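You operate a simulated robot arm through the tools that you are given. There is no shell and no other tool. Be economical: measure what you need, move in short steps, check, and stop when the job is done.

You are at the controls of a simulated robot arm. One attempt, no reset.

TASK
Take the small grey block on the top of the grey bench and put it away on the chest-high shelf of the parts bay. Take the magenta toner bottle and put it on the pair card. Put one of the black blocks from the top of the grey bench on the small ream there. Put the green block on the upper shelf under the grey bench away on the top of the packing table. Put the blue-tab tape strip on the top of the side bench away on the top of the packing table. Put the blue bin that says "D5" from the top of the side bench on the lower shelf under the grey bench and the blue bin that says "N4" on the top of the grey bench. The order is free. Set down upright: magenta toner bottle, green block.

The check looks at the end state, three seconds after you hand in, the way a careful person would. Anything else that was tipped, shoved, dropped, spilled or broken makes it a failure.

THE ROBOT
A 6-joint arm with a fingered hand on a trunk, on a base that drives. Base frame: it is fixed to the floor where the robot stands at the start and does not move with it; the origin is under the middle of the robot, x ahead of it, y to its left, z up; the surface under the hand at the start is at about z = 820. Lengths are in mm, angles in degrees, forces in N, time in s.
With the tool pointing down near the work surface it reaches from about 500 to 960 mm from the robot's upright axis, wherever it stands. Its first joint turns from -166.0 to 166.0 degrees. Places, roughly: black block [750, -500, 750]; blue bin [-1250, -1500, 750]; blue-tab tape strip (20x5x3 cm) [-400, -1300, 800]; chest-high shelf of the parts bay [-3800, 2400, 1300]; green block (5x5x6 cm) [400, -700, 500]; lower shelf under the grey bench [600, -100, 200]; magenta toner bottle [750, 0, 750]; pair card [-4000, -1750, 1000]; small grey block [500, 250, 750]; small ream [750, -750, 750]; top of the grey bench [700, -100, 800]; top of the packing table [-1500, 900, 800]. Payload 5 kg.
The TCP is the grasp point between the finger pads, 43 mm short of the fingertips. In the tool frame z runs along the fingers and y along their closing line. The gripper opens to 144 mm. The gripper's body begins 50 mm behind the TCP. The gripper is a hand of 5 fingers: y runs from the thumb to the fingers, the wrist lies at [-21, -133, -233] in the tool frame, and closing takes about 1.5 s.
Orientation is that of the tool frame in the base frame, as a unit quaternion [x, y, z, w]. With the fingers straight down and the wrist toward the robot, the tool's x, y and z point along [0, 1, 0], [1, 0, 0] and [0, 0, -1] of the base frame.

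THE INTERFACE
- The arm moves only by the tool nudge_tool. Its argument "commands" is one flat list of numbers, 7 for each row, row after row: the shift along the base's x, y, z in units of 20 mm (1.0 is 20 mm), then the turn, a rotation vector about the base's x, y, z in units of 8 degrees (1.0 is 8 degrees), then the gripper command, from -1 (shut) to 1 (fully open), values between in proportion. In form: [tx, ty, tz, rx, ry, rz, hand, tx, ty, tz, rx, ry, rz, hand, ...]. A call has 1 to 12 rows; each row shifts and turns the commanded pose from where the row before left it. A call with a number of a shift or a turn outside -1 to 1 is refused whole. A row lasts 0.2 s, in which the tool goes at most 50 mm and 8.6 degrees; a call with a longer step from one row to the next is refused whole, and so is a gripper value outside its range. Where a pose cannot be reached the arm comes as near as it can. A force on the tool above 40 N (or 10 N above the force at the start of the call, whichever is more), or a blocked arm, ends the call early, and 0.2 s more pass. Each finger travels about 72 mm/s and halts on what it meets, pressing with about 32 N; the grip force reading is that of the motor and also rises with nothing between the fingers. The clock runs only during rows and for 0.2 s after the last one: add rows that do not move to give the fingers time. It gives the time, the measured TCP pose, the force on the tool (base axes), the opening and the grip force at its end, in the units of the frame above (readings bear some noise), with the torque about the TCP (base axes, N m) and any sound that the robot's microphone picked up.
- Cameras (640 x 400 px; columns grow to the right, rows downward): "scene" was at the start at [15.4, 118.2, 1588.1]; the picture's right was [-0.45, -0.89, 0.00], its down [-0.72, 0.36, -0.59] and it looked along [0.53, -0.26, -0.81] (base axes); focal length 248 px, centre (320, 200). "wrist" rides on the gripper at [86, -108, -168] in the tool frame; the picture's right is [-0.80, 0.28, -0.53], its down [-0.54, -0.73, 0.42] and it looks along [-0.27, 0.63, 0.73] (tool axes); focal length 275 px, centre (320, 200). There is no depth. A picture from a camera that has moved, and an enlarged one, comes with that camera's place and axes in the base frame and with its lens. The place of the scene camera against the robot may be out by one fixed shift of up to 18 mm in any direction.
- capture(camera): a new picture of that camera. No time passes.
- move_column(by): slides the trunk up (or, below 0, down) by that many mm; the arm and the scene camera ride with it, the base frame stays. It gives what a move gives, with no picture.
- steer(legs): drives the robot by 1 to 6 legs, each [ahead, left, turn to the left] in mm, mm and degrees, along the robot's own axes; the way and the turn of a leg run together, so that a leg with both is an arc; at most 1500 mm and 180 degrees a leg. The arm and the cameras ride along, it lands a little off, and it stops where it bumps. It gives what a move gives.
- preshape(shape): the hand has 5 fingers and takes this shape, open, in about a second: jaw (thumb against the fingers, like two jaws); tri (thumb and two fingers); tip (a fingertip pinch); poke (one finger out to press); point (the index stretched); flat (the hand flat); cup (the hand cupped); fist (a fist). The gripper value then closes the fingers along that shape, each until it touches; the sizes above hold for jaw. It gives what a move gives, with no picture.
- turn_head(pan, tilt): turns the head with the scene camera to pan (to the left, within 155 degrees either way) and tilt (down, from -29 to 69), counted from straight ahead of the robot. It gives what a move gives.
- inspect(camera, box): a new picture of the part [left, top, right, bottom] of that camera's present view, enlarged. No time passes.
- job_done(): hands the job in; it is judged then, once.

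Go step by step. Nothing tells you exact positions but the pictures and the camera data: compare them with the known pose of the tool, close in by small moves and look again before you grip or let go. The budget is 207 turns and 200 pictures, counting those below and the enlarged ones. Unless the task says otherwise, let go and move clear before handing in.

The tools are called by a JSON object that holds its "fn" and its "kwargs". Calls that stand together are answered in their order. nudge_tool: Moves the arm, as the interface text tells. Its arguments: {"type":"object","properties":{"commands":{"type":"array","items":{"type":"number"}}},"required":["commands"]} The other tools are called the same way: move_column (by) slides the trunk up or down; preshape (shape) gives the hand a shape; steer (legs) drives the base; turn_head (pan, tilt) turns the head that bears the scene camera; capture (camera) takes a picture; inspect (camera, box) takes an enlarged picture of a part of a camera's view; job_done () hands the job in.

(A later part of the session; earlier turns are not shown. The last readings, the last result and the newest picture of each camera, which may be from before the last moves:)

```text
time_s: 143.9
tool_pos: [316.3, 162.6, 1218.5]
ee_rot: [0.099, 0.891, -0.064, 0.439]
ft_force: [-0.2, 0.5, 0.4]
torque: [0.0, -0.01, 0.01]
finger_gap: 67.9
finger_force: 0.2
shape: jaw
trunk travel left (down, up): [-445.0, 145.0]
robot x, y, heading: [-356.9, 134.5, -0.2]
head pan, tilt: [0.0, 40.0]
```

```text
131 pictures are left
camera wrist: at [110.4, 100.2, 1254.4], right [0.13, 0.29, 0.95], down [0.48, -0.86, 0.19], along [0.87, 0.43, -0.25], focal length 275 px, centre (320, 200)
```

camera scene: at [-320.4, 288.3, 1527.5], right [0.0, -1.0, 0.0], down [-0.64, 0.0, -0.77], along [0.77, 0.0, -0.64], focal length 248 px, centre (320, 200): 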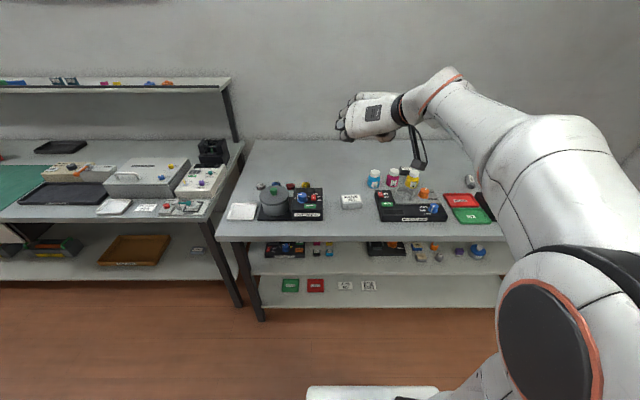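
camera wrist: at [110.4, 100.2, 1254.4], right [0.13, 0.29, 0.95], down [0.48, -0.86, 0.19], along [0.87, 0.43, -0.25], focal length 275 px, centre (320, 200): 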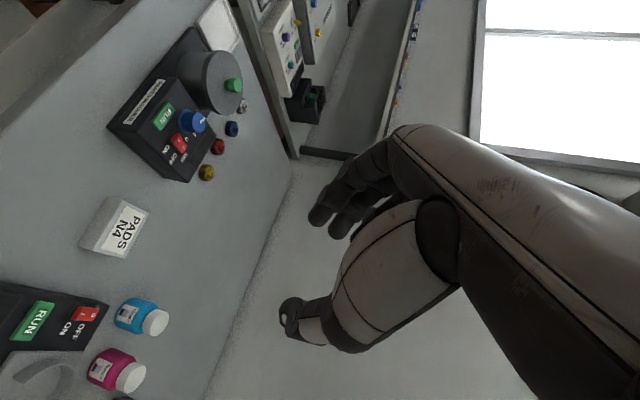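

{"fn": "inspect", "kwargs": {"camera": "wrist", "box": [40, 170, 200, 290]}}

{"fn": "inspect", "kwargs": {"camera": "scene", "box": [290, 160, 450, 260]}}

```text
3.33 times, centred on (120, 230) of wrist
camera zoom: at [110.4, 100.2, 1254.4], right [0.13, 0.29, 0.95], down [0.48, -0.86, 0.19], along [0.87, 0.43, -0.25], focal length 918 px, centre (987, 100)
```

zoom: 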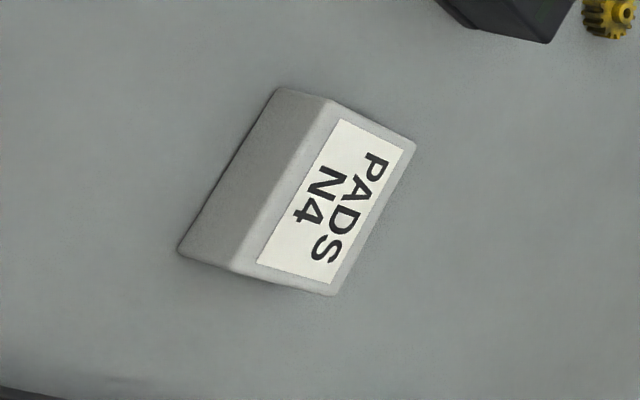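

```text
4.00 times, centred on (370, 210) of scene
camera zoom: at [-320.4, 288.3, 1527.5], right [0.0, -1.0, 0.0], down [-0.64, 0.0, -0.77], along [0.77, 0.0, -0.64], focal length 992 px, centre (120, 160)
```

zoom: 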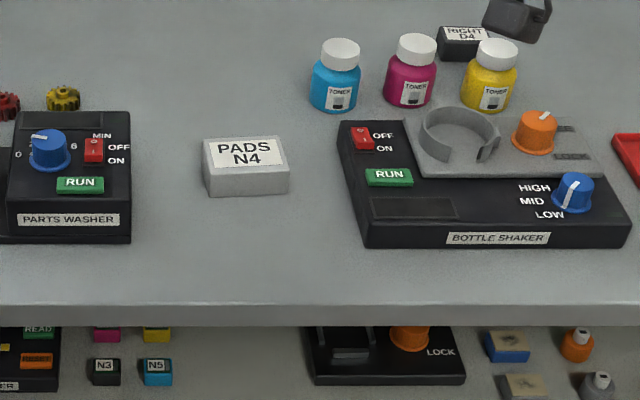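

Block: front face x≈450–464, centre y≈157, 81 mm wide, top 852, yaw about +5°. I'll lower the trunk, square the hand to it and open to ~112 mm.

{"fn": "move_column", "kwargs": {"by": -335}}

{"fn": "nudge_tool", "kwargs": {"commands": [0, -0.1, 0, 0, 0, 1, 0.55, 0, -0.1, 0, 0, 0, 1, 0.55, 0, 0, 0, 0, 0, 0, 0.55, 0, 0, 0, 0, 0, 0, 0.55]}}

{"fn": "capture", "kwargs": {"camera": "wrist"}}

{"fn": "inspect", "kwargs": {"camera": "scene", "box": [270, 80, 450, 220]}}

```text
time_s: 147.2
tool_pos: [317.1, 161.8, 885.5]
ee_rot: [0.1, 0.89, -0.064, 0.44]
ft_force: [-0.1, 1.1, 0.2]
torque: [-0.02, -0.01, 0.0]
finger_gap: 67.9
finger_force: 0.0
shape: jaw
trunk travel left (down, up): [-110.0, 480.0]
robot x, y, heading: [-356.8, 139.5, 0.1]
head pan, tilt: [0.0, 40.0]
```

```text
time_s: 148.2
tool_pos: [316.1, 157.4, 883.6]
ee_rot: [-0.025, 0.896, -0.002, 0.444]
ft_force: [0.4, 0.0, -0.1]
torque: [0.02, -0.01, 0.0]
finger_gap: 111.3
finger_force: 0.1
shape: jaw
trunk travel left (down, up): [-110.0, 480.0]
robot x, y, heading: [-352.8, 136.6, -0.3]
head pan, tilt: [0.0, 40.0]
```

```text
128 pictures are left
camera wrist: at [135.5, 41.5, 919.3], right [0.04, 0.31, 0.95], down [0.7, -0.69, 0.19], along [0.72, 0.65, -0.25], focal length 275 px, centre (320, 200)
```

wrist: 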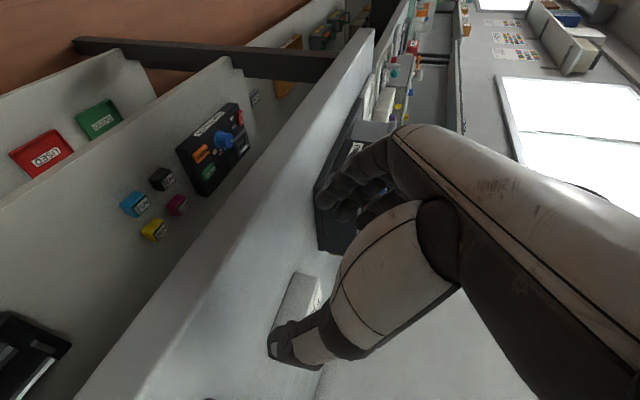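

```text
2.86 times, centred on (360, 150) of scene
camera zoom: at [-320.4, 288.3, 1192.5], right [0.0, -1.0, 0.0], down [-0.64, 0.0, -0.77], along [0.77, 0.0, -0.64], focal length 708 px, centre (206, 343)
```

zoom: 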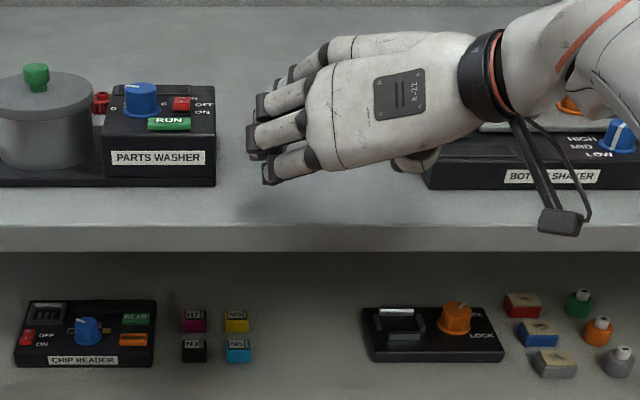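

Clearances look fine on both sides. Advance 100 mm and look again.

{"fn": "steer", "kwargs": {"legs": [[100, 0, 0]]}}

{"fn": "capture", "kwargs": {"camera": "wrist"}}

{"fn": "inspect", "kwargs": {"camera": "scene", "box": [270, 80, 450, 220]}}

```text
time_s: 149.3
tool_pos: [413.5, 156.8, 884.9]
ee_rot: [-0.025, 0.896, -0.002, 0.444]
ft_force: [-1.0, 1.0, -0.1]
torque: [-0.02, -0.03, -0.03]
finger_gap: 111.2
finger_force: 0.0
shape: jaw
trunk travel left (down, up): [-110.0, 480.0]
robot x, y, heading: [-257.0, 137.0, -0.2]
head pan, tilt: [0.0, 40.0]
```

```text
126 pictures are left
camera wrist: at [233.2, 41.0, 919.3], right [0.04, 0.31, 0.95], down [0.7, -0.69, 0.19], along [0.72, 0.65, -0.25], focal length 275 px, centre (320, 200)
```

wrist: 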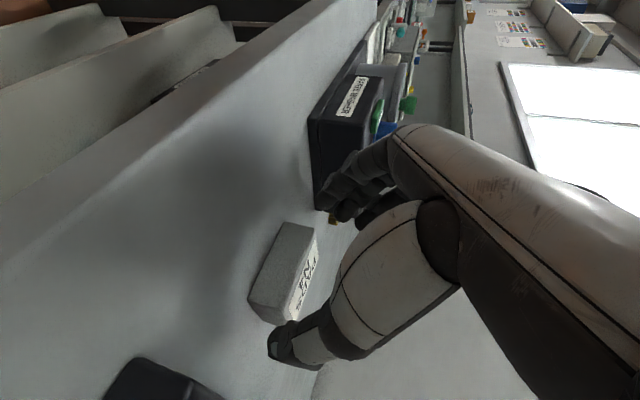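

```text
2.86 times, centred on (360, 150) of scene
camera zoom: at [-222.5, 288.1, 1192.5], right [0.0, -1.0, 0.0], down [-0.64, 0.0, -0.77], along [0.77, 0.0, -0.64], focal length 708 px, centre (206, 343)
```

zoom: 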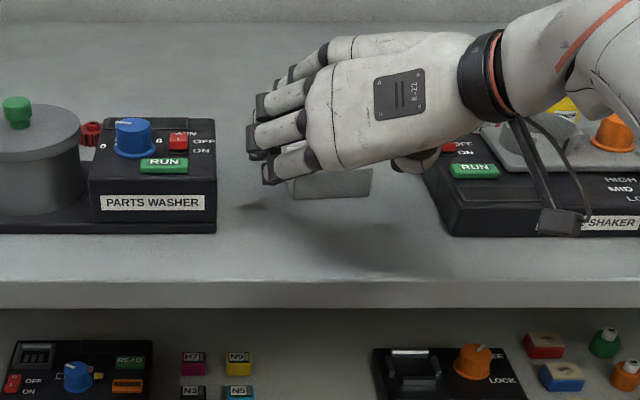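

Block front centre ≈(452,155), matches. Move in the rest and down to grasp height, then close.

{"fn": "nudge_tool", "kwargs": {"commands": [0.8, 0, -0.2, 0, 0, 0.4, 0.55, 0.8, 0, -0.3, 0, 0, 0, 0.55, 0.75, 0, -0.4, 0, 0, 0, 0.55, 0, 0, -0.35, 0, 0, 0, 0.55, 0, 0, 0, 0, 0, 0, 0.55]}}

{"fn": "capture", "kwargs": {"camera": "wrist"}}

```text
time_s: 150.5
tool_pos: [460.1, 156.9, 858.8]
ee_rot: [-0.05, 0.895, 0.01, 0.444]
ft_force: [-0.2, 0.6, -0.3]
torque: [0.02, -0.03, 0.01]
finger_gap: 111.2
finger_force: 0.0
shape: jaw
trunk travel left (down, up): [-110.0, 480.0]
robot x, y, heading: [-256.2, 137.2, -0.2]
head pan, tilt: [0.0, 40.0]
```

```text
124 pictures are left
camera wrist: at [286.2, 31.6, 893.8], right [0.03, 0.31, 0.95], down [0.73, -0.65, 0.19], along [0.68, 0.69, -0.25], focal length 275 px, centre (320, 200)
```

wrist: 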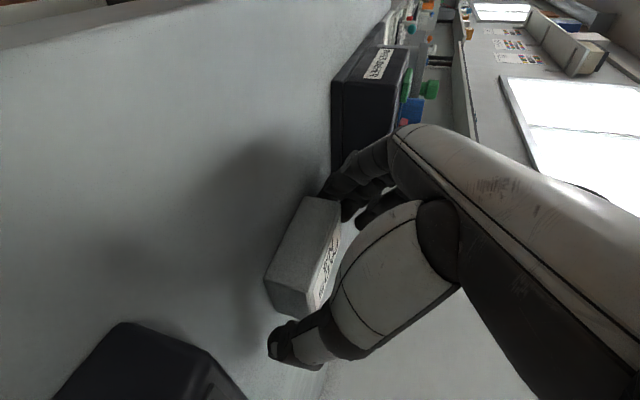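

{"fn": "nudge_tool", "kwargs": {"commands": [0, 0, 0, 0, 0, 0, -1, 0, 0, 0, 0, 0, 0, -1, 0, 0, 0, 0, 0, 0, -1, 0, 0, 0, 0, 0, 0, -1, 0, 0, 0, 0, 0, 0, -1]}}

{"fn": "nudge_tool", "kwargs": {"commands": [0, 0, 0.4, 0, 0, 0, -1, 0, 0, 0.8, 0, 0, 0, -1, 0, 0, 0.8, 0, 0, 0, -1, 0, 0, 0, 0, 0, 0, -1]}}

{"fn": "capture", "kwargs": {"camera": "wrist"}}

{"fn": "inspect", "kwargs": {"camera": "scene", "box": [270, 80, 450, 220]}}

```text
time_s: 151.7
tool_pos: [459.6, 156.8, 858.9]
ee_rot: [-0.051, 0.895, 0.01, 0.444]
ft_force: [0.0, -0.2, 1.3]
torque: [0.02, 0.02, -0.02]
finger_gap: 79.2
finger_force: 31.6
shape: jaw
trunk travel left (down, up): [-110.0, 480.0]
robot x, y, heading: [-254.4, 136.0, -0.1]
head pan, tilt: [0.0, 40.0]
```

```text
time_s: 152.7
tool_pos: [460.4, 156.9, 900.4]
ee_rot: [-0.05, 0.895, 0.011, 0.443]
ft_force: [-0.2, 0.3, 0.0]
torque: [0.04, 0.02, 0.0]
finger_gap: 78.9
finger_force: 32.3
shape: jaw
trunk travel left (down, up): [-110.0, 480.0]
robot x, y, heading: [-259.7, 138.6, 0.3]
head pan, tilt: [0.0, 40.0]
```

```text
123 pictures are left
camera wrist: at [286.6, 31.0, 934.0], right [0.03, 0.31, 0.95], down [0.73, -0.65, 0.19], along [0.68, 0.69, -0.25], focal length 275 px, centre (320, 200)
```

wrist: 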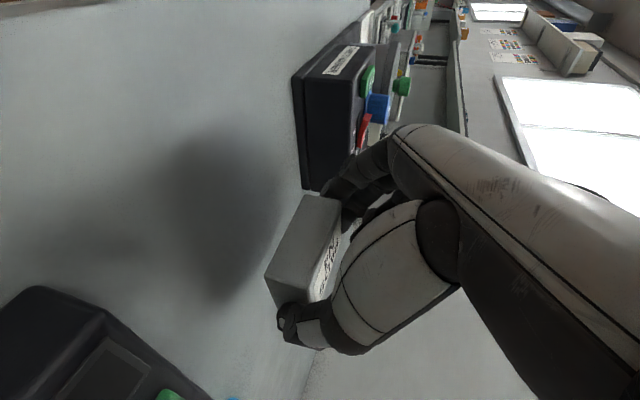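

```text
2.86 times, centred on (360, 150) of scene
camera zoom: at [-222.3, 288.1, 1192.5], right [0.0, -1.0, 0.0], down [-0.64, 0.0, -0.77], along [0.77, 0.0, -0.64], focal length 708 px, centre (206, 343)
```

zoom: 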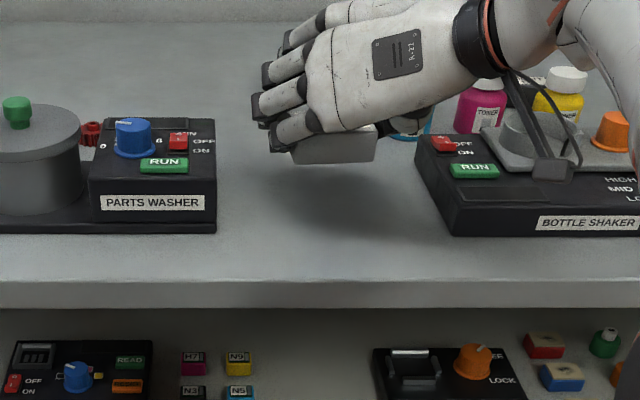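

The grey block is held. I'll raise it well up, back off, and drive round the packing table toward the parts bay.

{"fn": "move_column", "kwargs": {"by": 370}}

{"fn": "steer", "kwargs": {"legs": [[-145, 0, 0], [0, 0, 90], [1480, 0, 0], [280, 0, 0], [0, 0, 90], [1200, 0, 0]]}}

{"fn": "turn_head", "kwargs": {"pan": -5, "tilt": 15}}

{"fn": "capture", "kwargs": {"camera": "scene"}}

{"fn": "capture", "kwargs": {"camera": "wrist"}}

```text
time_s: 156.3
tool_pos: [460.8, 156.2, 1269.3]
ee_rot: [-0.05, 0.895, 0.01, 0.443]
ft_force: [0.2, -1.2, -0.7]
torque: [-0.01, -0.03, 0.03]
finger_gap: 78.9
finger_force: 31.9
shape: jaw
trunk travel left (down, up): [-480.0, 110.0]
robot x, y, heading: [-258.6, 139.0, -0.3]
head pan, tilt: [0.0, 40.0]
```

```text
time_s: 179.3
tool_pos: [-2261.9, 2012.5, 1269.9]
ee_rot: [0.896, 0.015, -0.444, -0.008]
ft_force: [0.5, -0.2, -0.8]
torque: [-0.03, 0.01, 0.05]
finger_gap: 78.8
finger_force: 31.8
shape: jaw
trunk travel left (down, up): [-480.0, 110.0]
robot x, y, heading: [-1541.9, 1974.2, 175.3]
head pan, tilt: [0.0, 40.0]
```

```text
time_s: 180.2
tool_pos: [-2263.6, 2012.0, 1269.5]
ee_rot: [0.896, 0.016, -0.444, -0.007]
ft_force: [0.0, 0.7, -0.4]
torque: [0.01, -0.03, 0.01]
finger_gap: 78.7
finger_force: 32.0
shape: jaw
trunk travel left (down, up): [-480.0, 110.0]
robot x, y, heading: [-1543.1, 1978.0, 175.3]
head pan, tilt: [-5.0, 15.0]
```

```text
121 pictures are left
camera scene: at [-1578.5, 1826.8, 1602.0], right [0.17, 0.99, 0.0], down [0.26, -0.04, -0.97], along [-0.95, 0.16, -0.26], focal length 248 px, centre (320, 200)
```

scene: 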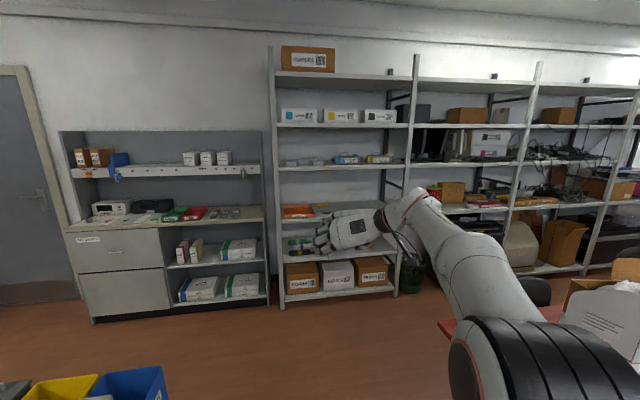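

```text
120 pictures are left
camera wrist: at [-2079.3, 2123.4, 1304.0], right [-0.05, -0.31, 0.95], down [-0.68, 0.71, 0.19], along [-0.73, -0.64, -0.25], focal length 275 px, centre (320, 200)
```

wrist: 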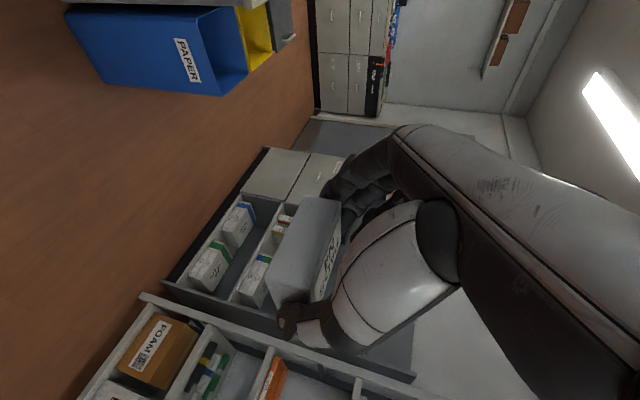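

{"fn": "inspect", "kwargs": {"camera": "scene", "box": [260, 100, 420, 220]}}

{"fn": "inspect", "kwargs": {"camera": "scene", "box": [0, 330, 200, 400]}}

```text
3.33 times, centred on (340, 160) of scene
camera zoom: at [-1578.5, 1826.8, 1602.0], right [0.17, 0.99, 0.0], down [0.26, -0.04, -0.97], along [-0.95, 0.16, -0.26], focal length 826 px, centre (253, 333)
```

zoom: 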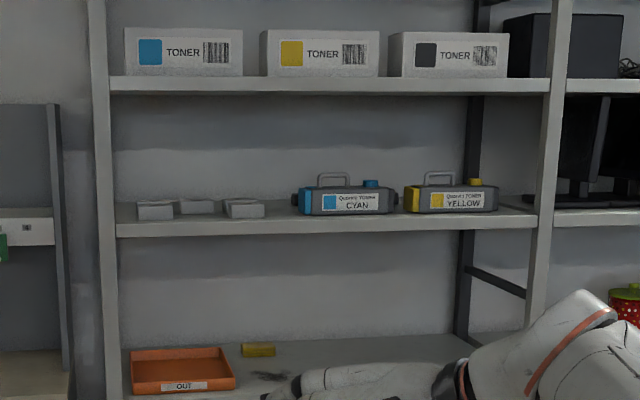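

```text
3.20 times, centred on (100, 365) of scene
camera zoom: at [-1578.5, 1826.8, 1602.0], right [0.17, 0.99, 0.0], down [0.26, -0.04, -0.97], along [-0.95, 0.16, -0.26], focal length 793 px, centre (1024, -328)
```

zoom: 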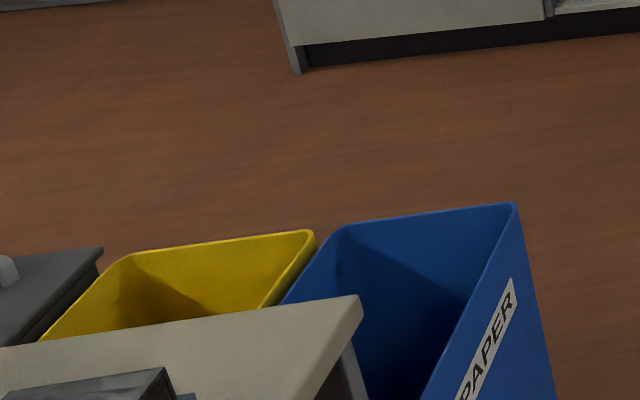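

The chest-high shelf of the leftmost bay holds three small grey blocks and two cartridges. I'll drive closer, staying clear of the red desk.

{"fn": "steer", "kwargs": {"legs": [[0, 0, 4.7], [1250, 0, 0], [0, -250, 0]]}}

{"fn": "turn_head", "kwargs": {"pan": 0, "tilt": 20}}

{"fn": "capture", "kwargs": {"camera": "scene"}}

{"fn": "capture", "kwargs": {"camera": "wrist"}}

```text
time_s: 188.4
tool_pos: [-3515.5, 2207.9, 1268.8]
ee_rot: [0.895, 0.049, -0.444, 0.01]
ft_force: [-0.2, -0.4, -0.3]
torque: [-0.02, -0.02, 0.01]
finger_gap: 79.3
finger_force: 32.0
shape: jaw
trunk travel left (down, up): [-480.0, 110.0]
robot x, y, heading: [-2800.3, 2227.9, 179.8]
head pan, tilt: [-5.0, 15.0]
```

```text
time_s: 189.1
tool_pos: [-3516.1, 2207.7, 1270.0]
ee_rot: [0.895, 0.049, -0.443, 0.01]
ft_force: [-0.2, 0.6, -0.8]
torque: [0.02, -0.05, 0.0]
finger_gap: 79.1
finger_force: 32.0
shape: jaw
trunk travel left (down, up): [-480.0, 110.0]
robot x, y, heading: [-2798.0, 2228.8, 179.7]
head pan, tilt: [0.0, 20.0]
```

```text
117 pictures are left
camera scene: at [-2821.3, 2066.6, 1593.9], right [0.0, 1.0, 0.0], down [0.34, 0.0, -0.94], along [-0.94, 0.0, -0.34], focal length 248 px, centre (320, 200)
```

scene: 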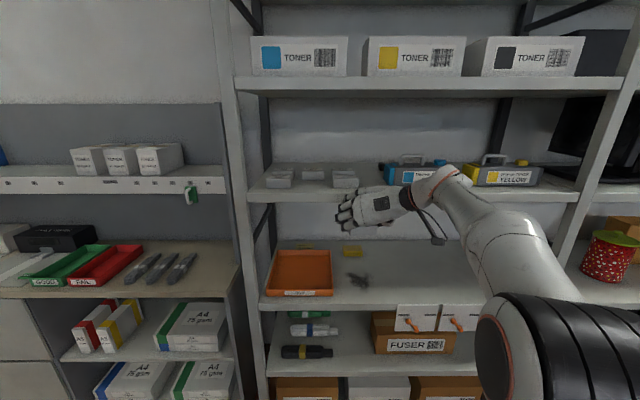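

```text
116 pictures are left
camera wrist: at [-3342.8, 2333.1, 1303.9], right [-0.03, -0.31, 0.95], down [-0.73, 0.65, 0.19], along [-0.68, -0.69, -0.25], focal length 275 px, centre (320, 200)
```

wrist: 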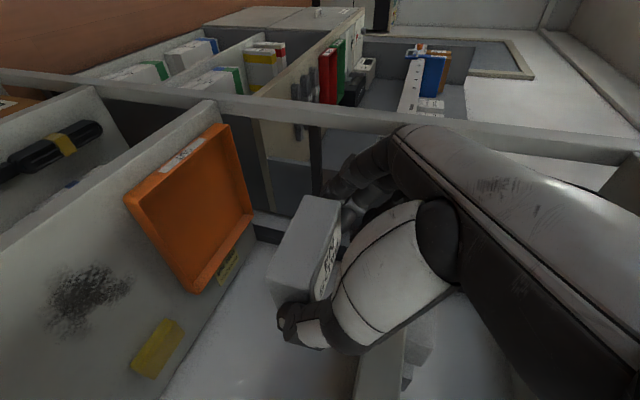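

{"fn": "move_column", "kwargs": {"by": 108}}

{"fn": "inspect", "kwargs": {"camera": "scene", "box": [240, 170, 400, 270]}}

{"fn": "inspect", "kwargs": {"camera": "scene", "box": [380, 150, 600, 280]}}

{"fn": "capture", "kwargs": {"camera": "wrist"}}

```text
time_s: 190.5
tool_pos: [-3517.3, 2207.9, 1377.7]
ee_rot: [0.895, 0.049, -0.444, 0.01]
ft_force: [-0.3, 0.3, -1.0]
torque: [-0.02, -0.02, 0.02]
finger_gap: 79.3
finger_force: 31.9
shape: jaw
trunk travel left (down, up): [-588.0, 2.0]
robot x, y, heading: [-2796.2, 2224.6, 179.8]
head pan, tilt: [0.0, 20.0]
```

```text
4.00 times, centred on (320, 220) of scene
camera zoom: at [-2821.4, 2066.5, 1701.9], right [0.0, 1.0, 0.0], down [0.34, 0.0, -0.94], along [-0.94, 0.0, -0.34], focal length 992 px, centre (320, 120)
```

zoom: 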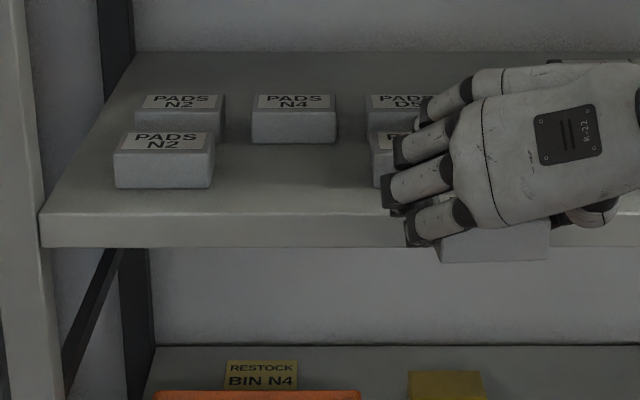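

```text
2.91 times, centred on (490, 215) of scene
camera zoom: at [-2821.4, 2066.5, 1701.9], right [0.0, 1.0, 0.0], down [0.34, 0.0, -0.94], along [-0.94, 0.0, -0.34], focal length 721 px, centre (-174, 156)
```

zoom: 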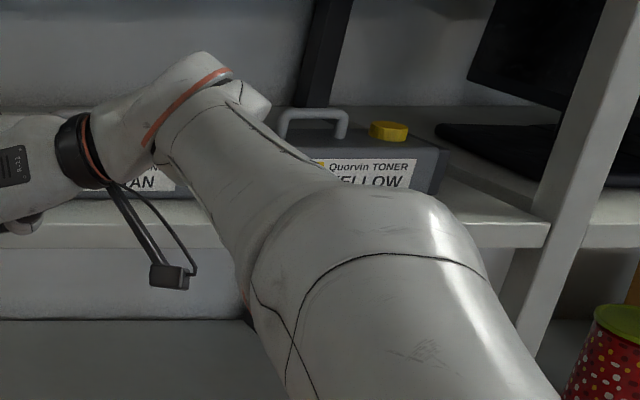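

```text
113 pictures are left
camera wrist: at [-3342.9, 2333.1, 1411.8], right [-0.03, -0.31, 0.95], down [-0.73, 0.65, 0.19], along [-0.68, -0.69, -0.25], focal length 275 px, centre (320, 200)
```

wrist: 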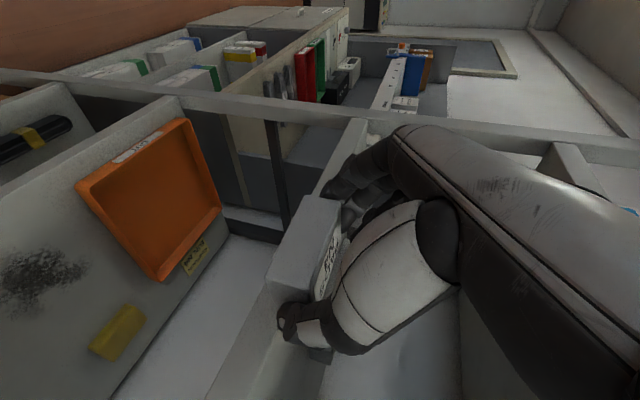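

{"fn": "inspect", "kwargs": {"camera": "wrist", "box": [120, 100, 400, 400]}}

{"fn": "turn_head", "kwargs": {"pan": 0, "tilt": 35}}

{"fn": "capture", "kwargs": {"camera": "scene"}}

```text
1.33 times, centred on (260, 250) of wrist
camera zoom: at [-3342.9, 2333.1, 1411.8], right [-0.03, -0.31, 0.95], down [-0.73, 0.65, 0.19], along [-0.68, -0.69, -0.25], focal length 367 px, centre (400, 133)
```

zoom: 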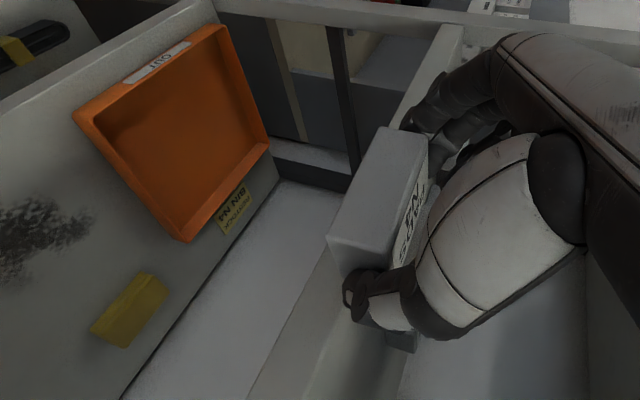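

```text
time_s: 191.3
tool_pos: [-3517.0, 2208.6, 1377.8]
ee_rot: [0.895, 0.049, -0.444, 0.011]
ft_force: [0.4, 0.0, -1.3]
torque: [0.0, -0.04, 0.03]
finger_gap: 79.2
finger_force: 32.1
shape: jaw
trunk travel left (down, up): [-588.0, 2.0]
robot x, y, heading: [-2794.5, 2226.9, 179.9]
head pan, tilt: [0.0, 35.0]
```

```text
111 pictures are left
camera scene: at [-2816.2, 2066.5, 1678.1], right [0.0, 1.0, 0.0], down [0.57, 0.0, -0.82], along [-0.82, 0.0, -0.57], focal length 248 px, centre (320, 200)
```

scene: 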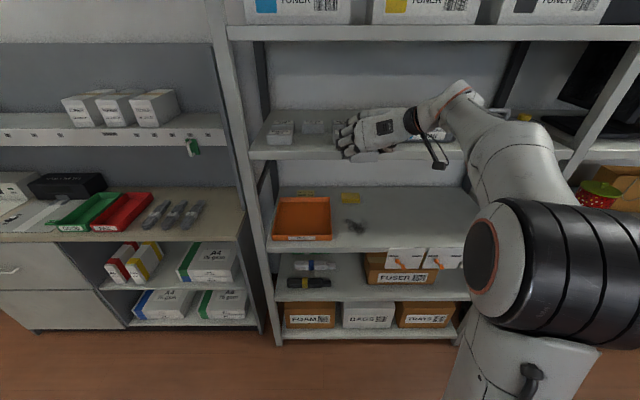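

I need the shelf's exact height and depth. I'll back off a little and take a parallax pair at two trunk heights.

{"fn": "steer", "kwargs": {"legs": [[-80, -30, 0]]}}

{"fn": "inspect", "kwargs": {"camera": "scene", "box": [240, 100, 400, 200]}}

{"fn": "move_column", "kwargs": {"by": -150}}

{"fn": "inspect", "kwargs": {"camera": "scene", "box": [240, 60, 400, 160]}}

```text
time_s: 192.4
tool_pos: [-3434.6, 2238.5, 1378.9]
ee_rot: [0.895, 0.048, -0.444, 0.01]
ft_force: [0.7, 0.2, -0.4]
torque: [-0.03, -0.02, 0.01]
finger_gap: 79.3
finger_force: 31.8
shape: jaw
trunk travel left (down, up): [-588.0, 2.0]
robot x, y, heading: [-2715.8, 2255.6, 179.7]
head pan, tilt: [0.0, 35.0]
```

```text
4.00 times, centred on (320, 150) of scene
camera zoom: at [-2734.0, 2096.5, 1678.2], right [0.0, 1.0, 0.0], down [0.57, 0.0, -0.82], along [-0.82, 0.0, -0.57], focal length 992 px, centre (320, 400)
```

zoom: 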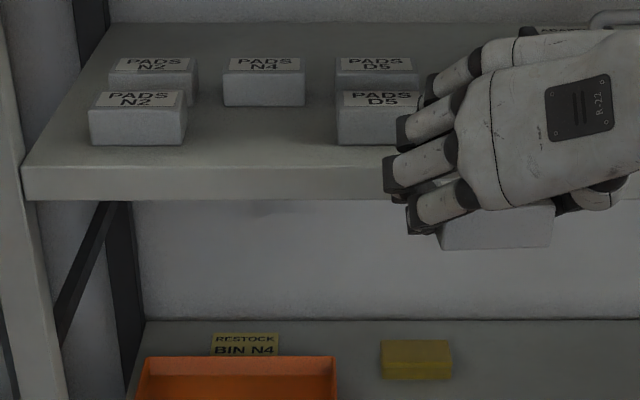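

```text
time_s: 194.1
tool_pos: [-3435.8, 2237.5, 1227.6]
ee_rot: [0.895, 0.05, -0.444, 0.01]
ft_force: [-0.1, 0.2, 0.0]
torque: [0.02, -0.02, -0.01]
finger_gap: 79.0
finger_force: 31.9
shape: jaw
trunk travel left (down, up): [-438.0, 152.0]
robot x, y, heading: [-2714.5, 2259.1, 179.7]
head pan, tilt: [0.0, 35.0]
```

```text
4.00 times, centred on (320, 110) of scene
camera zoom: at [-2735.3, 2096.1, 1528.1], right [0.0, 1.0, 0.0], down [0.57, 0.0, -0.82], along [-0.82, 0.0, -0.57], focal length 992 px, centre (320, 560)
```

zoom: 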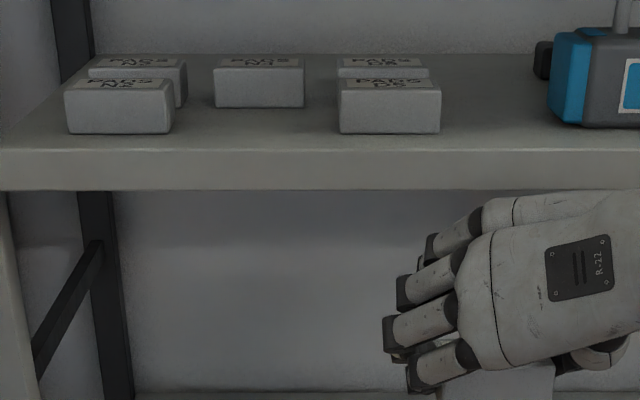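

Shelf found: z≈1339, front edge x≈-3582; the front-centre slot (y 1970–2112) in front of the single "N4" is free. I'll align there, above shelf height.

{"fn": "move_column", "kwargs": {"by": 150}}

{"fn": "steer", "kwargs": {"legs": [[0, 196, 0]]}}

{"fn": "nudge_tool", "kwargs": {"commands": [0, 0, 0.5, 0, 0, -0.7, -1, 0, 0, 0.7, 0, 0, 0, -1, 0, 0, 0, 0, 0, 0, -1]}}

{"fn": "inspect", "kwargs": {"camera": "scene", "box": [260, 90, 420, 200]}}

{"fn": "capture", "kwargs": {"camera": "wrist"}}

```text
time_s: 195.9
tool_pos: [-3435.0, 2237.9, 1378.3]
ee_rot: [0.895, 0.05, -0.443, 0.009]
ft_force: [0.3, -0.6, -1.4]
torque: [-0.01, -0.03, -0.01]
finger_gap: 78.9
finger_force: 31.7
shape: jaw
trunk travel left (down, up): [-588.0, 2.0]
robot x, y, heading: [-2719.8, 2255.7, 179.9]
head pan, tilt: [0.0, 35.0]
```

```text
time_s: 197.4
tool_pos: [-3437.1, 2042.1, 1377.2]
ee_rot: [0.895, 0.049, -0.444, 0.008]
ft_force: [0.2, -0.3, -1.6]
torque: [0.05, 0.01, -0.01]
finger_gap: 78.9
finger_force: 32.5
shape: jaw
trunk travel left (down, up): [-588.0, 2.0]
robot x, y, heading: [-2719.7, 2059.5, 179.9]
head pan, tilt: [0.0, 35.0]
```

```text
time_s: 198.2
tool_pos: [-3437.6, 2042.1, 1402.7]
ee_rot: [0.896, 0.004, -0.443, -0.012]
ft_force: [-0.2, 0.1, -1.0]
torque: [0.03, -0.04, -0.02]
finger_gap: 79.1
finger_force: 32.1
shape: jaw
trunk travel left (down, up): [-588.0, 2.0]
robot x, y, heading: [-2720.5, 2058.3, 179.5]
head pan, tilt: [0.0, 35.0]
```

```text
3.64 times, centred on (340, 145) of scene
camera zoom: at [-2737.0, 1898.9, 1678.1], right [0.01, 1.0, 0.0], down [0.57, 0.0, -0.82], along [-0.82, 0.01, -0.57], focal length 901 px, centre (247, 400)
```

zoom: 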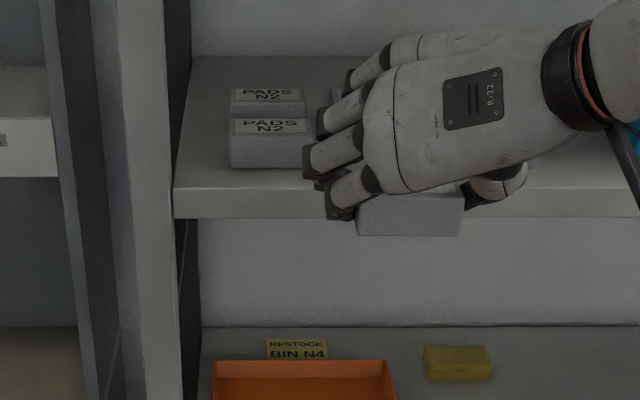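

```text
107 pictures are left
camera wrist: at [-3250.9, 2148.8, 1436.3], right [-0.06, -0.31, 0.95], down [-0.66, 0.72, 0.19], along [-0.75, -0.62, -0.25], focal length 275 px, centre (320, 200)
```

wrist: 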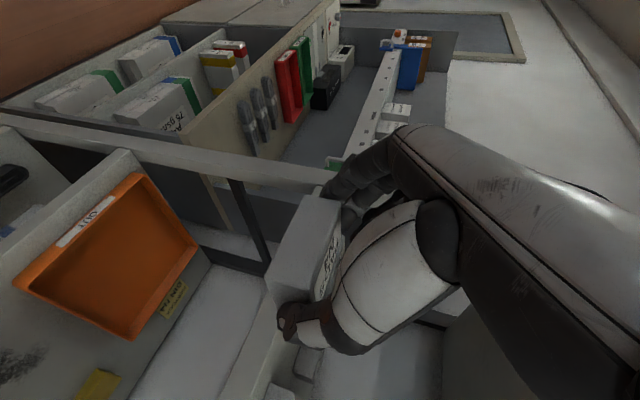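

Aligned. Move forward over the shelf front, staying 24 mm above it.

{"fn": "steer", "kwargs": {"legs": [[157, -8, 0]]}}

{"fn": "inspect", "kwargs": {"camera": "scene", "box": [260, 70, 420, 180]}}

{"fn": "capture", "kwargs": {"camera": "wrist"}}

```text
time_s: 199.7
tool_pos: [-3594.0, 2052.5, 1400.3]
ee_rot: [0.897, 0.003, -0.443, -0.013]
ft_force: [0.1, 0.8, -0.5]
torque: [-0.04, -0.06, 0.04]
finger_gap: 79.0
finger_force: 32.0
shape: jaw
trunk travel left (down, up): [-588.0, 2.0]
robot x, y, heading: [-2875.2, 2072.6, 179.5]
head pan, tilt: [0.0, 35.0]
```

```text
3.64 times, centred on (340, 125) of scene
camera zoom: at [-2894.4, 1908.1, 1678.0], right [0.01, 1.0, 0.0], down [0.57, 0.0, -0.82], along [-0.82, 0.01, -0.57], focal length 901 px, centre (247, 473)
```

zoom: 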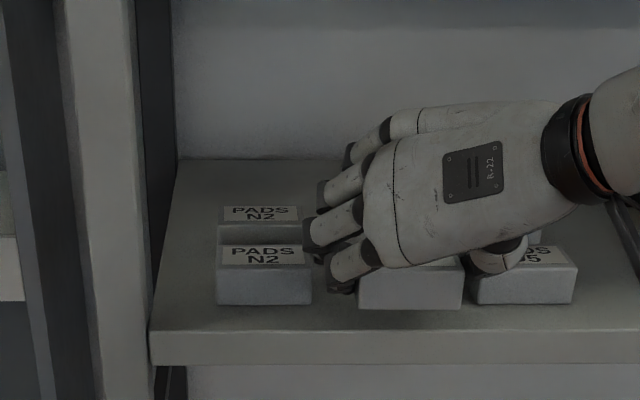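

```text
105 pictures are left
camera wrist: at [-3407.8, 2159.1, 1435.4], right [-0.06, -0.31, 0.95], down [-0.66, 0.72, 0.19], along [-0.75, -0.62, -0.25], focal length 275 px, centre (320, 200)
```

wrist: 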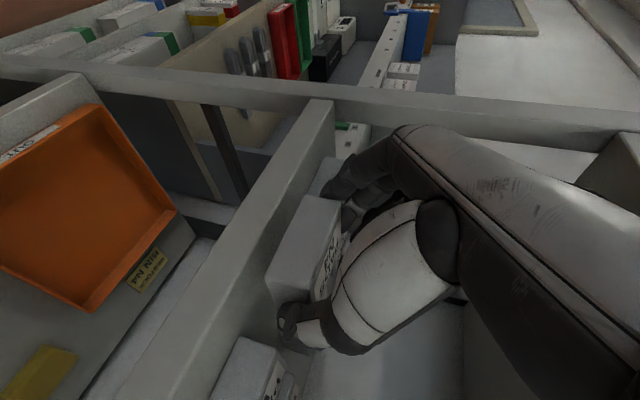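

Fingertips are just at the neighbours' front plane, good. Shift 5 mm left and lower to contact.

{"fn": "nudge_tool", "kwargs": {"commands": [0.1, -0.25, -0.4, 0, 0, 0, -1, 0, 0, -0.4, 0, 0, 0, -1, 0, 0, 0, 0, 0, 0, -1]}}

{"fn": "inspect", "kwargs": {"camera": "scene", "box": [260, 70, 420, 180]}}

{"fn": "nudge_tool", "kwargs": {"commands": [0, 0, -0.2, 0, 0, 0, -1, 0, 0, -0.15, 0, 0, 0, -1, 0, 0, 0, 0, 0, 0, -1]}}

```text
time_s: 200.4
tool_pos: [-3589.3, 2047.8, 1385.6]
ee_rot: [0.896, 0.003, -0.444, -0.013]
ft_force: [-0.3, 0.5, -0.3]
torque: [0.01, -0.02, 0.0]
finger_gap: 79.1
finger_force: 32.3
shape: jaw
trunk travel left (down, up): [-588.0, 2.0]
robot x, y, heading: [-2870.3, 2064.4, 179.4]
head pan, tilt: [0.0, 35.0]
```

```text
3.64 times, centred on (340, 125) of scene
camera zoom: at [-2893.1, 1908.0, 1678.1], right [0.01, 1.0, 0.0], down [0.57, 0.0, -0.82], along [-0.82, 0.01, -0.57], focal length 901 px, centre (247, 473)
```

zoom: 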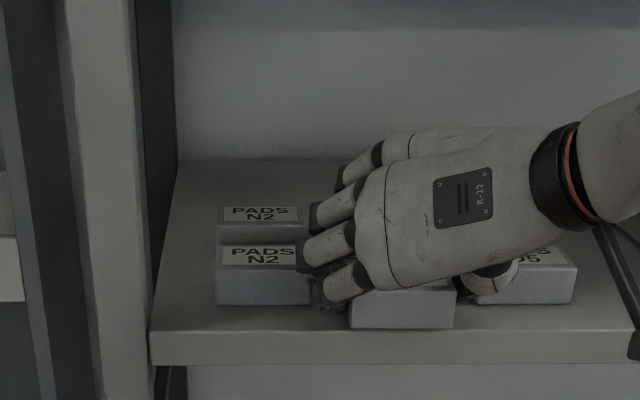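

```text
time_s: 201.2
tool_pos: [-3590.3, 2048.1, 1379.2]
ee_rot: [0.896, 0.003, -0.443, -0.013]
ft_force: [0.9, 1.2, 3.8]
torque: [-0.12, 0.1, -0.03]
finger_gap: 79.2
finger_force: 32.7
shape: jaw
trunk travel left (down, up): [-588.0, 2.0]
robot x, y, heading: [-2872.9, 2068.9, 179.6]
head pan, tilt: [0.0, 35.0]
```

Contact with the shelf (about 4 N). Open slightly and retreat back-and-up.

{"fn": "nudge_tool", "kwargs": {"commands": [0, 0, -0.05, 0, 0, 0, 0.2, 0, 0, 0, 0, 0, 0, 0.28, 0, 0, 0, 0, 0, 0, 0.28]}}

{"fn": "inspect", "kwargs": {"camera": "scene", "box": [260, 70, 420, 180]}}

{"fn": "nudge_tool", "kwargs": {"commands": [0.8, 0, 0.6, 0, 0, 0, 0.28, 0.8, 0, 0.6, 0, 0, 0, 0.28, 0.8, 0, 0.6, 0, 0, 0, 0.28, 0.8, 0, 0.6, 0, 0, 0, 0.28, 0.8, 0, 0, 0, 0, 0, 0.28]}}

{"fn": "steer", "kwargs": {"legs": [[-200, 0, 0]]}}

{"fn": "inspect", "kwargs": {"camera": "scene", "box": [260, 90, 420, 200]}}

{"fn": "inspect", "kwargs": {"camera": "wrist", "box": [80, 100, 360, 400]}}

```text
time_s: 202.1
tool_pos: [-3590.1, 2048.5, 1377.6]
ee_rot: [0.896, 0.003, -0.444, -0.013]
ft_force: [1.3, 1.5, 7.0]
torque: [-0.27, 0.13, 0.02]
finger_gap: 90.0
finger_force: 0.1
shape: jaw
trunk travel left (down, up): [-588.0, 2.0]
robot x, y, heading: [-2872.4, 2065.7, 179.6]
head pan, tilt: [0.0, 35.0]
```

```text
3.64 times, centred on (340, 125) of scene
camera zoom: at [-2892.2, 1908.4, 1678.2], right [0.01, 1.0, 0.0], down [0.57, -0.01, -0.82], along [-0.82, 0.01, -0.57], focal length 901 px, centre (247, 473)
```

zoom: 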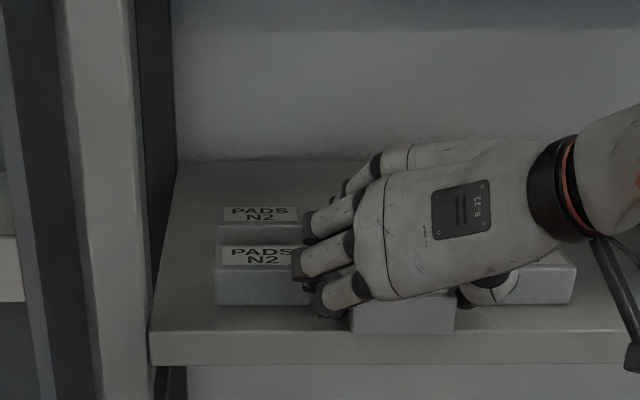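

```text
time_s: 203.2
tool_pos: [-3509.9, 2046.4, 1425.3]
ee_rot: [0.896, 0.004, -0.443, -0.013]
ft_force: [0.2, -0.5, 0.2]
torque: [0.02, 0.02, -0.01]
finger_gap: 91.9
finger_force: 0.0
shape: jaw
trunk travel left (down, up): [-588.0, 2.0]
robot x, y, heading: [-2872.4, 2067.8, 179.5]
head pan, tilt: [0.0, 35.0]
```

```text
time_s: 204.8
tool_pos: [-3307.2, 2042.1, 1425.5]
ee_rot: [0.896, 0.006, -0.444, -0.012]
ft_force: [-0.1, -0.2, 0.2]
torque: [0.01, 0.01, 0.04]
finger_gap: 91.8
finger_force: 0.0
shape: jaw
trunk travel left (down, up): [-588.0, 2.0]
robot x, y, heading: [-2675.9, 2063.9, 179.6]
head pan, tilt: [0.0, 35.0]
```

```text
3.64 times, centred on (340, 145) of scene
camera zoom: at [-2690.3, 1906.6, 1678.1], right [0.0, 1.0, 0.0], down [0.57, 0.0, -0.82], along [-0.82, 0.0, -0.57], focal length 901 px, centre (247, 400)
```

zoom: 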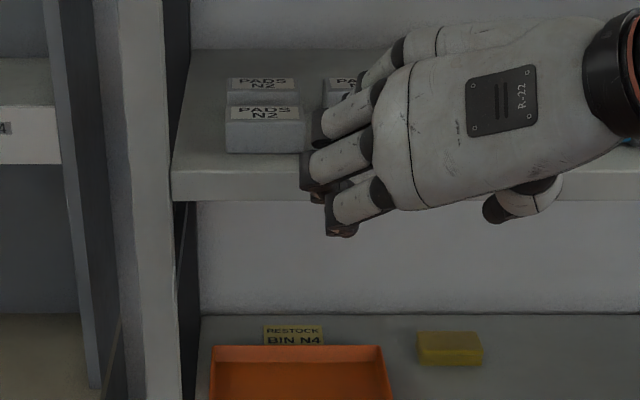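

```text
1.33 times, centred on (220, 250) of wrist
camera zoom: at [-3122.7, 2150.1, 1460.1], right [-0.06, -0.31, 0.95], down [-0.67, 0.72, 0.19], along [-0.74, -0.62, -0.25], focal length 367 px, centre (453, 133)
```

zoom: 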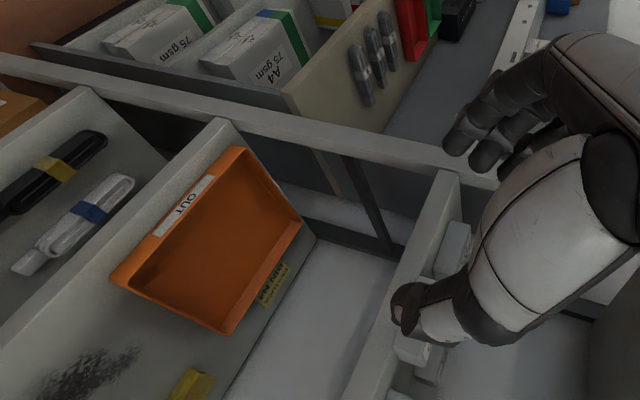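

{"fn": "move_column", "kwargs": {"by": -250}}

{"fn": "inspect", "kwargs": {"camera": "scene", "box": [260, 40, 420, 150]}}

```text
time_s: 207.4
tool_pos: [-3309.3, 2041.7, 1175.7]
ee_rot: [0.896, 0.006, -0.443, -0.012]
ft_force: [-0.3, 0.5, -0.3]
torque: [-0.03, -0.04, 0.03]
finger_gap: 91.7
finger_force: 0.0
shape: jaw
trunk travel left (down, up): [-338.0, 252.0]
robot x, y, heading: [-2673.4, 2072.7, 180.0]
head pan, tilt: [0.0, 35.0]
```

```text
3.64 times, centred on (340, 95) of scene
camera zoom: at [-2691.4, 1906.7, 1428.1], right [0.0, 1.0, 0.0], down [0.57, 0.0, -0.82], along [-0.82, 0.0, -0.57], focal length 901 px, centre (247, 582)
```

zoom: 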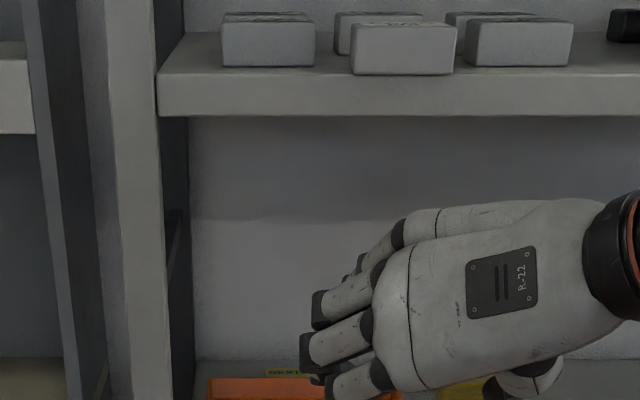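

The grey block is in its slot, neighbours undisturbed. Now back to the grey bench for the magenta toner bottle.

{"fn": "steer", "kwargs": {"legs": [[0, 0, 180], [1450, -60, 0], [820, 0, 0], [0, 0, -90], [1480, 0, 0], [600, 0, 0]]}}

{"fn": "steer", "kwargs": {"legs": [[0, 0, 90]]}}

{"fn": "turn_head", "kwargs": {"pan": -8, "tilt": 35}}

{"fn": "capture", "kwargs": {"camera": "scene"}}

```text
time_s: 239.7
tool_pos: [-454.0, -780.7, 1174.3]
ee_rot: [0.633, 0.635, -0.324, 0.303]
ft_force: [-0.5, 0.6, -0.8]
torque: [-0.01, 0.02, -0.03]
finger_gap: 91.4
finger_force: 0.1
shape: jaw
trunk travel left (down, up): [-338.0, 252.0]
robot x, y, heading: [-470.0, -142.1, -90.6]
head pan, tilt: [0.0, 35.0]
```

```text
time_s: 243.8
tool_pos: [165.3, -145.3, 1174.2]
ee_rot: [0.013, 0.896, -0.021, 0.444]
ft_force: [-0.3, 0.9, 0.2]
torque: [0.01, 0.02, 0.02]
finger_gap: 91.9
finger_force: 0.1
shape: jaw
trunk travel left (down, up): [-338.0, 252.0]
robot x, y, heading: [-469.1, -144.9, -2.5]
head pan, tilt: [0.0, 35.0]
```

```text
time_s: 244.5
tool_pos: [166.1, -146.2, 1174.7]
ee_rot: [0.011, 0.896, -0.02, 0.443]
ft_force: [-0.6, 0.0, -0.8]
torque: [0.02, 0.01, 0.02]
finger_gap: 91.7
finger_force: 0.0
shape: jaw
trunk travel left (down, up): [-338.0, 252.0]
robot x, y, heading: [-471.8, -141.2, -2.5]
head pan, tilt: [-8.0, 35.0]
```

```text
99 pictures are left
camera scene: at [-427.0, -6.9, 1428.1], right [-0.18, -0.98, 0.0], down [-0.56, 0.1, -0.82], along [0.81, -0.15, -0.57], focal length 248 px, centre (320, 200)
```

scene: 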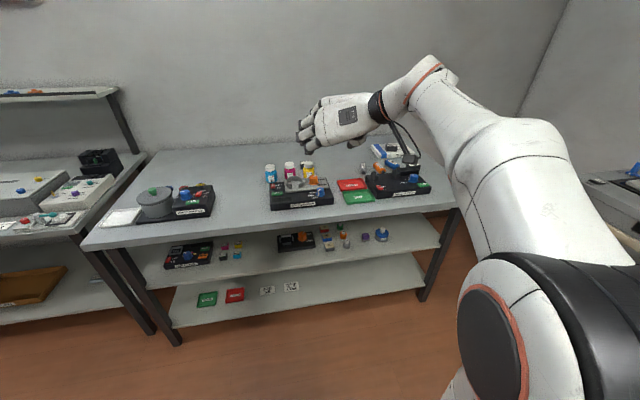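

{"fn": "steer", "kwargs": {"legs": [[0, 0, 2.5], [200, 63, 0]]}}

{"fn": "move_column", "kwargs": {"by": -190}}

{"fn": "capture", "kwargs": {"camera": "wrist"}}

{"fn": "inspect", "kwargs": {"camera": "scene", "box": [220, 100, 380, 220]}}

```text
time_s: 246.6
tool_pos: [362.2, -51.9, 1175.7]
ee_rot: [-0.009, 0.896, -0.01, 0.443]
ft_force: [-0.4, -0.8, -0.4]
torque: [0.04, 0.03, -0.05]
finger_gap: 91.9
finger_force: 0.1
shape: jaw
trunk travel left (down, up): [-338.0, 252.0]
robot x, y, heading: [-273.7, -81.3, 0.3]
head pan, tilt: [-8.0, 35.0]
```

```text
time_s: 248.6
tool_pos: [361.7, -51.9, 983.5]
ee_rot: [-0.009, 0.896, -0.01, 0.444]
ft_force: [-0.8, 0.3, 0.1]
torque: [-0.01, 0.0, 0.02]
finger_gap: 91.5
finger_force: 0.0
shape: jaw
trunk travel left (down, up): [-148.0, 442.0]
robot x, y, heading: [-275.0, -79.2, 0.2]
head pan, tilt: [-8.0, 35.0]
```

```text
98 pictures are left
camera wrist: at [176.9, -161.3, 1019.7], right [0.06, 0.31, 0.95], down [0.67, -0.72, 0.19], along [0.74, 0.63, -0.25], focal length 275 px, centre (320, 200)
```

wrist: 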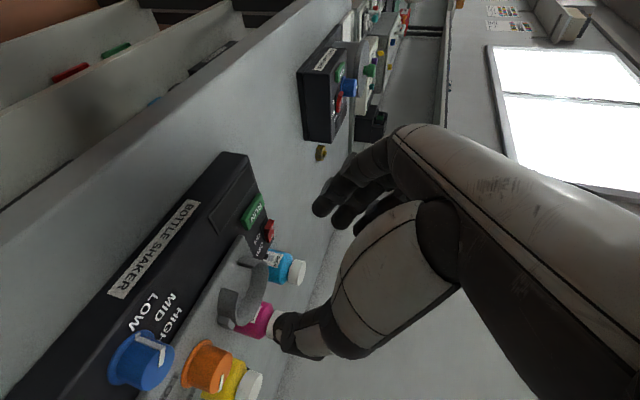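

```text
3.33 times, centred on (300, 160) of scene
camera zoom: at [-236.8, 58.1, 1238.1], right [-0.14, -0.99, 0.0], down [-0.57, 0.08, -0.82], along [0.81, -0.11, -0.57], focal length 826 px, centre (387, 333)
```

zoom: 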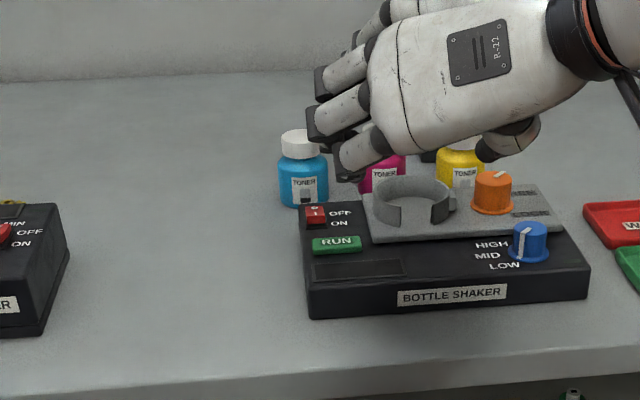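

Bottle caps' tops are at z≈892; magenta at about (640, -50). I'll narrow the jaws to ~70 mm and move above it.

{"fn": "steer", "kwargs": {"legs": [[130, 0, 0]]}}

{"fn": "nudge_tool", "kwargs": {"commands": [0.9, 0, -0.2, 0, 0, 0, -0.03, 0.9, 0, -0.2, 0, 0, 0, -0.03, 0.9, 0, -0.2, 0, 0, 0, -0.03, 0.9, 0, -0.2, 0, 0, 0, -0.03, 0.9, 0, -0.2, 0, 0, 0, -0.03, 0.9, 0, -0.2, 0, 0, 0, -0.03, 0, 0, 0, 0, 0, 0, -0.03]}}

{"fn": "capture", "kwargs": {"camera": "wrist"}}

{"fn": "inspect", "kwargs": {"camera": "scene", "box": [240, 100, 400, 200]}}

```text
time_s: 249.9
tool_pos: [490.6, -53.5, 986.4]
ee_rot: [-0.009, 0.897, -0.011, 0.442]
ft_force: [0.1, -0.3, 0.1]
torque: [-0.02, 0.01, -0.03]
finger_gap: 91.8
finger_force: 0.0
shape: jaw
trunk travel left (down, up): [-148.0, 442.0]
robot x, y, heading: [-147.4, -79.2, 0.2]
head pan, tilt: [-8.0, 35.0]
```

```text
time_s: 251.5
tool_pos: [597.6, -51.4, 958.3]
ee_rot: [-0.009, 0.896, -0.01, 0.443]
ft_force: [-0.4, 0.0, -0.4]
torque: [0.04, -0.01, -0.01]
finger_gap: 70.6
finger_force: 0.1
shape: jaw
trunk travel left (down, up): [-148.0, 442.0]
robot x, y, heading: [-144.4, -80.2, 0.3]
head pan, tilt: [-8.0, 35.0]
```

```text
96 pictures are left
camera wrist: at [414.1, -160.3, 994.5], right [0.06, 0.31, 0.95], down [0.67, -0.72, 0.19], along [0.74, 0.63, -0.25], focal length 275 px, centre (320, 200)
```

wrist: 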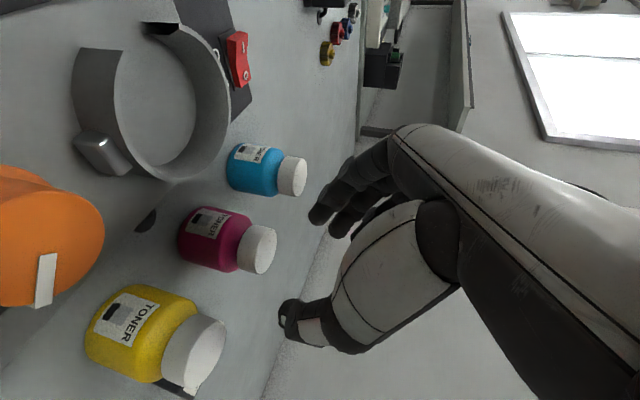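

```text
4.00 times, centred on (320, 150) of scene
camera zoom: at [-108.2, 58.5, 1238.1], right [-0.14, -0.99, 0.0], down [-0.57, 0.08, -0.82], along [0.81, -0.11, -0.57], focal length 992 px, centre (320, 400)
```

zoom: 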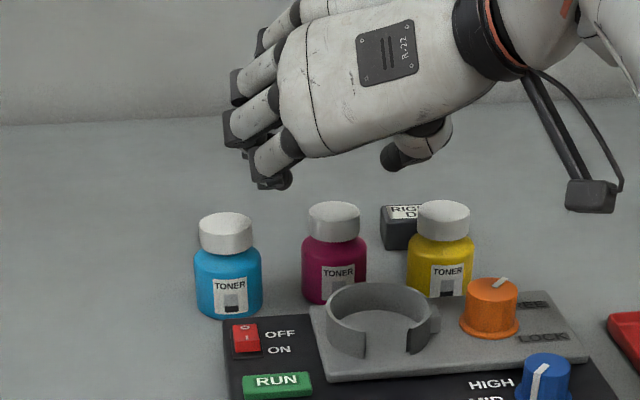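

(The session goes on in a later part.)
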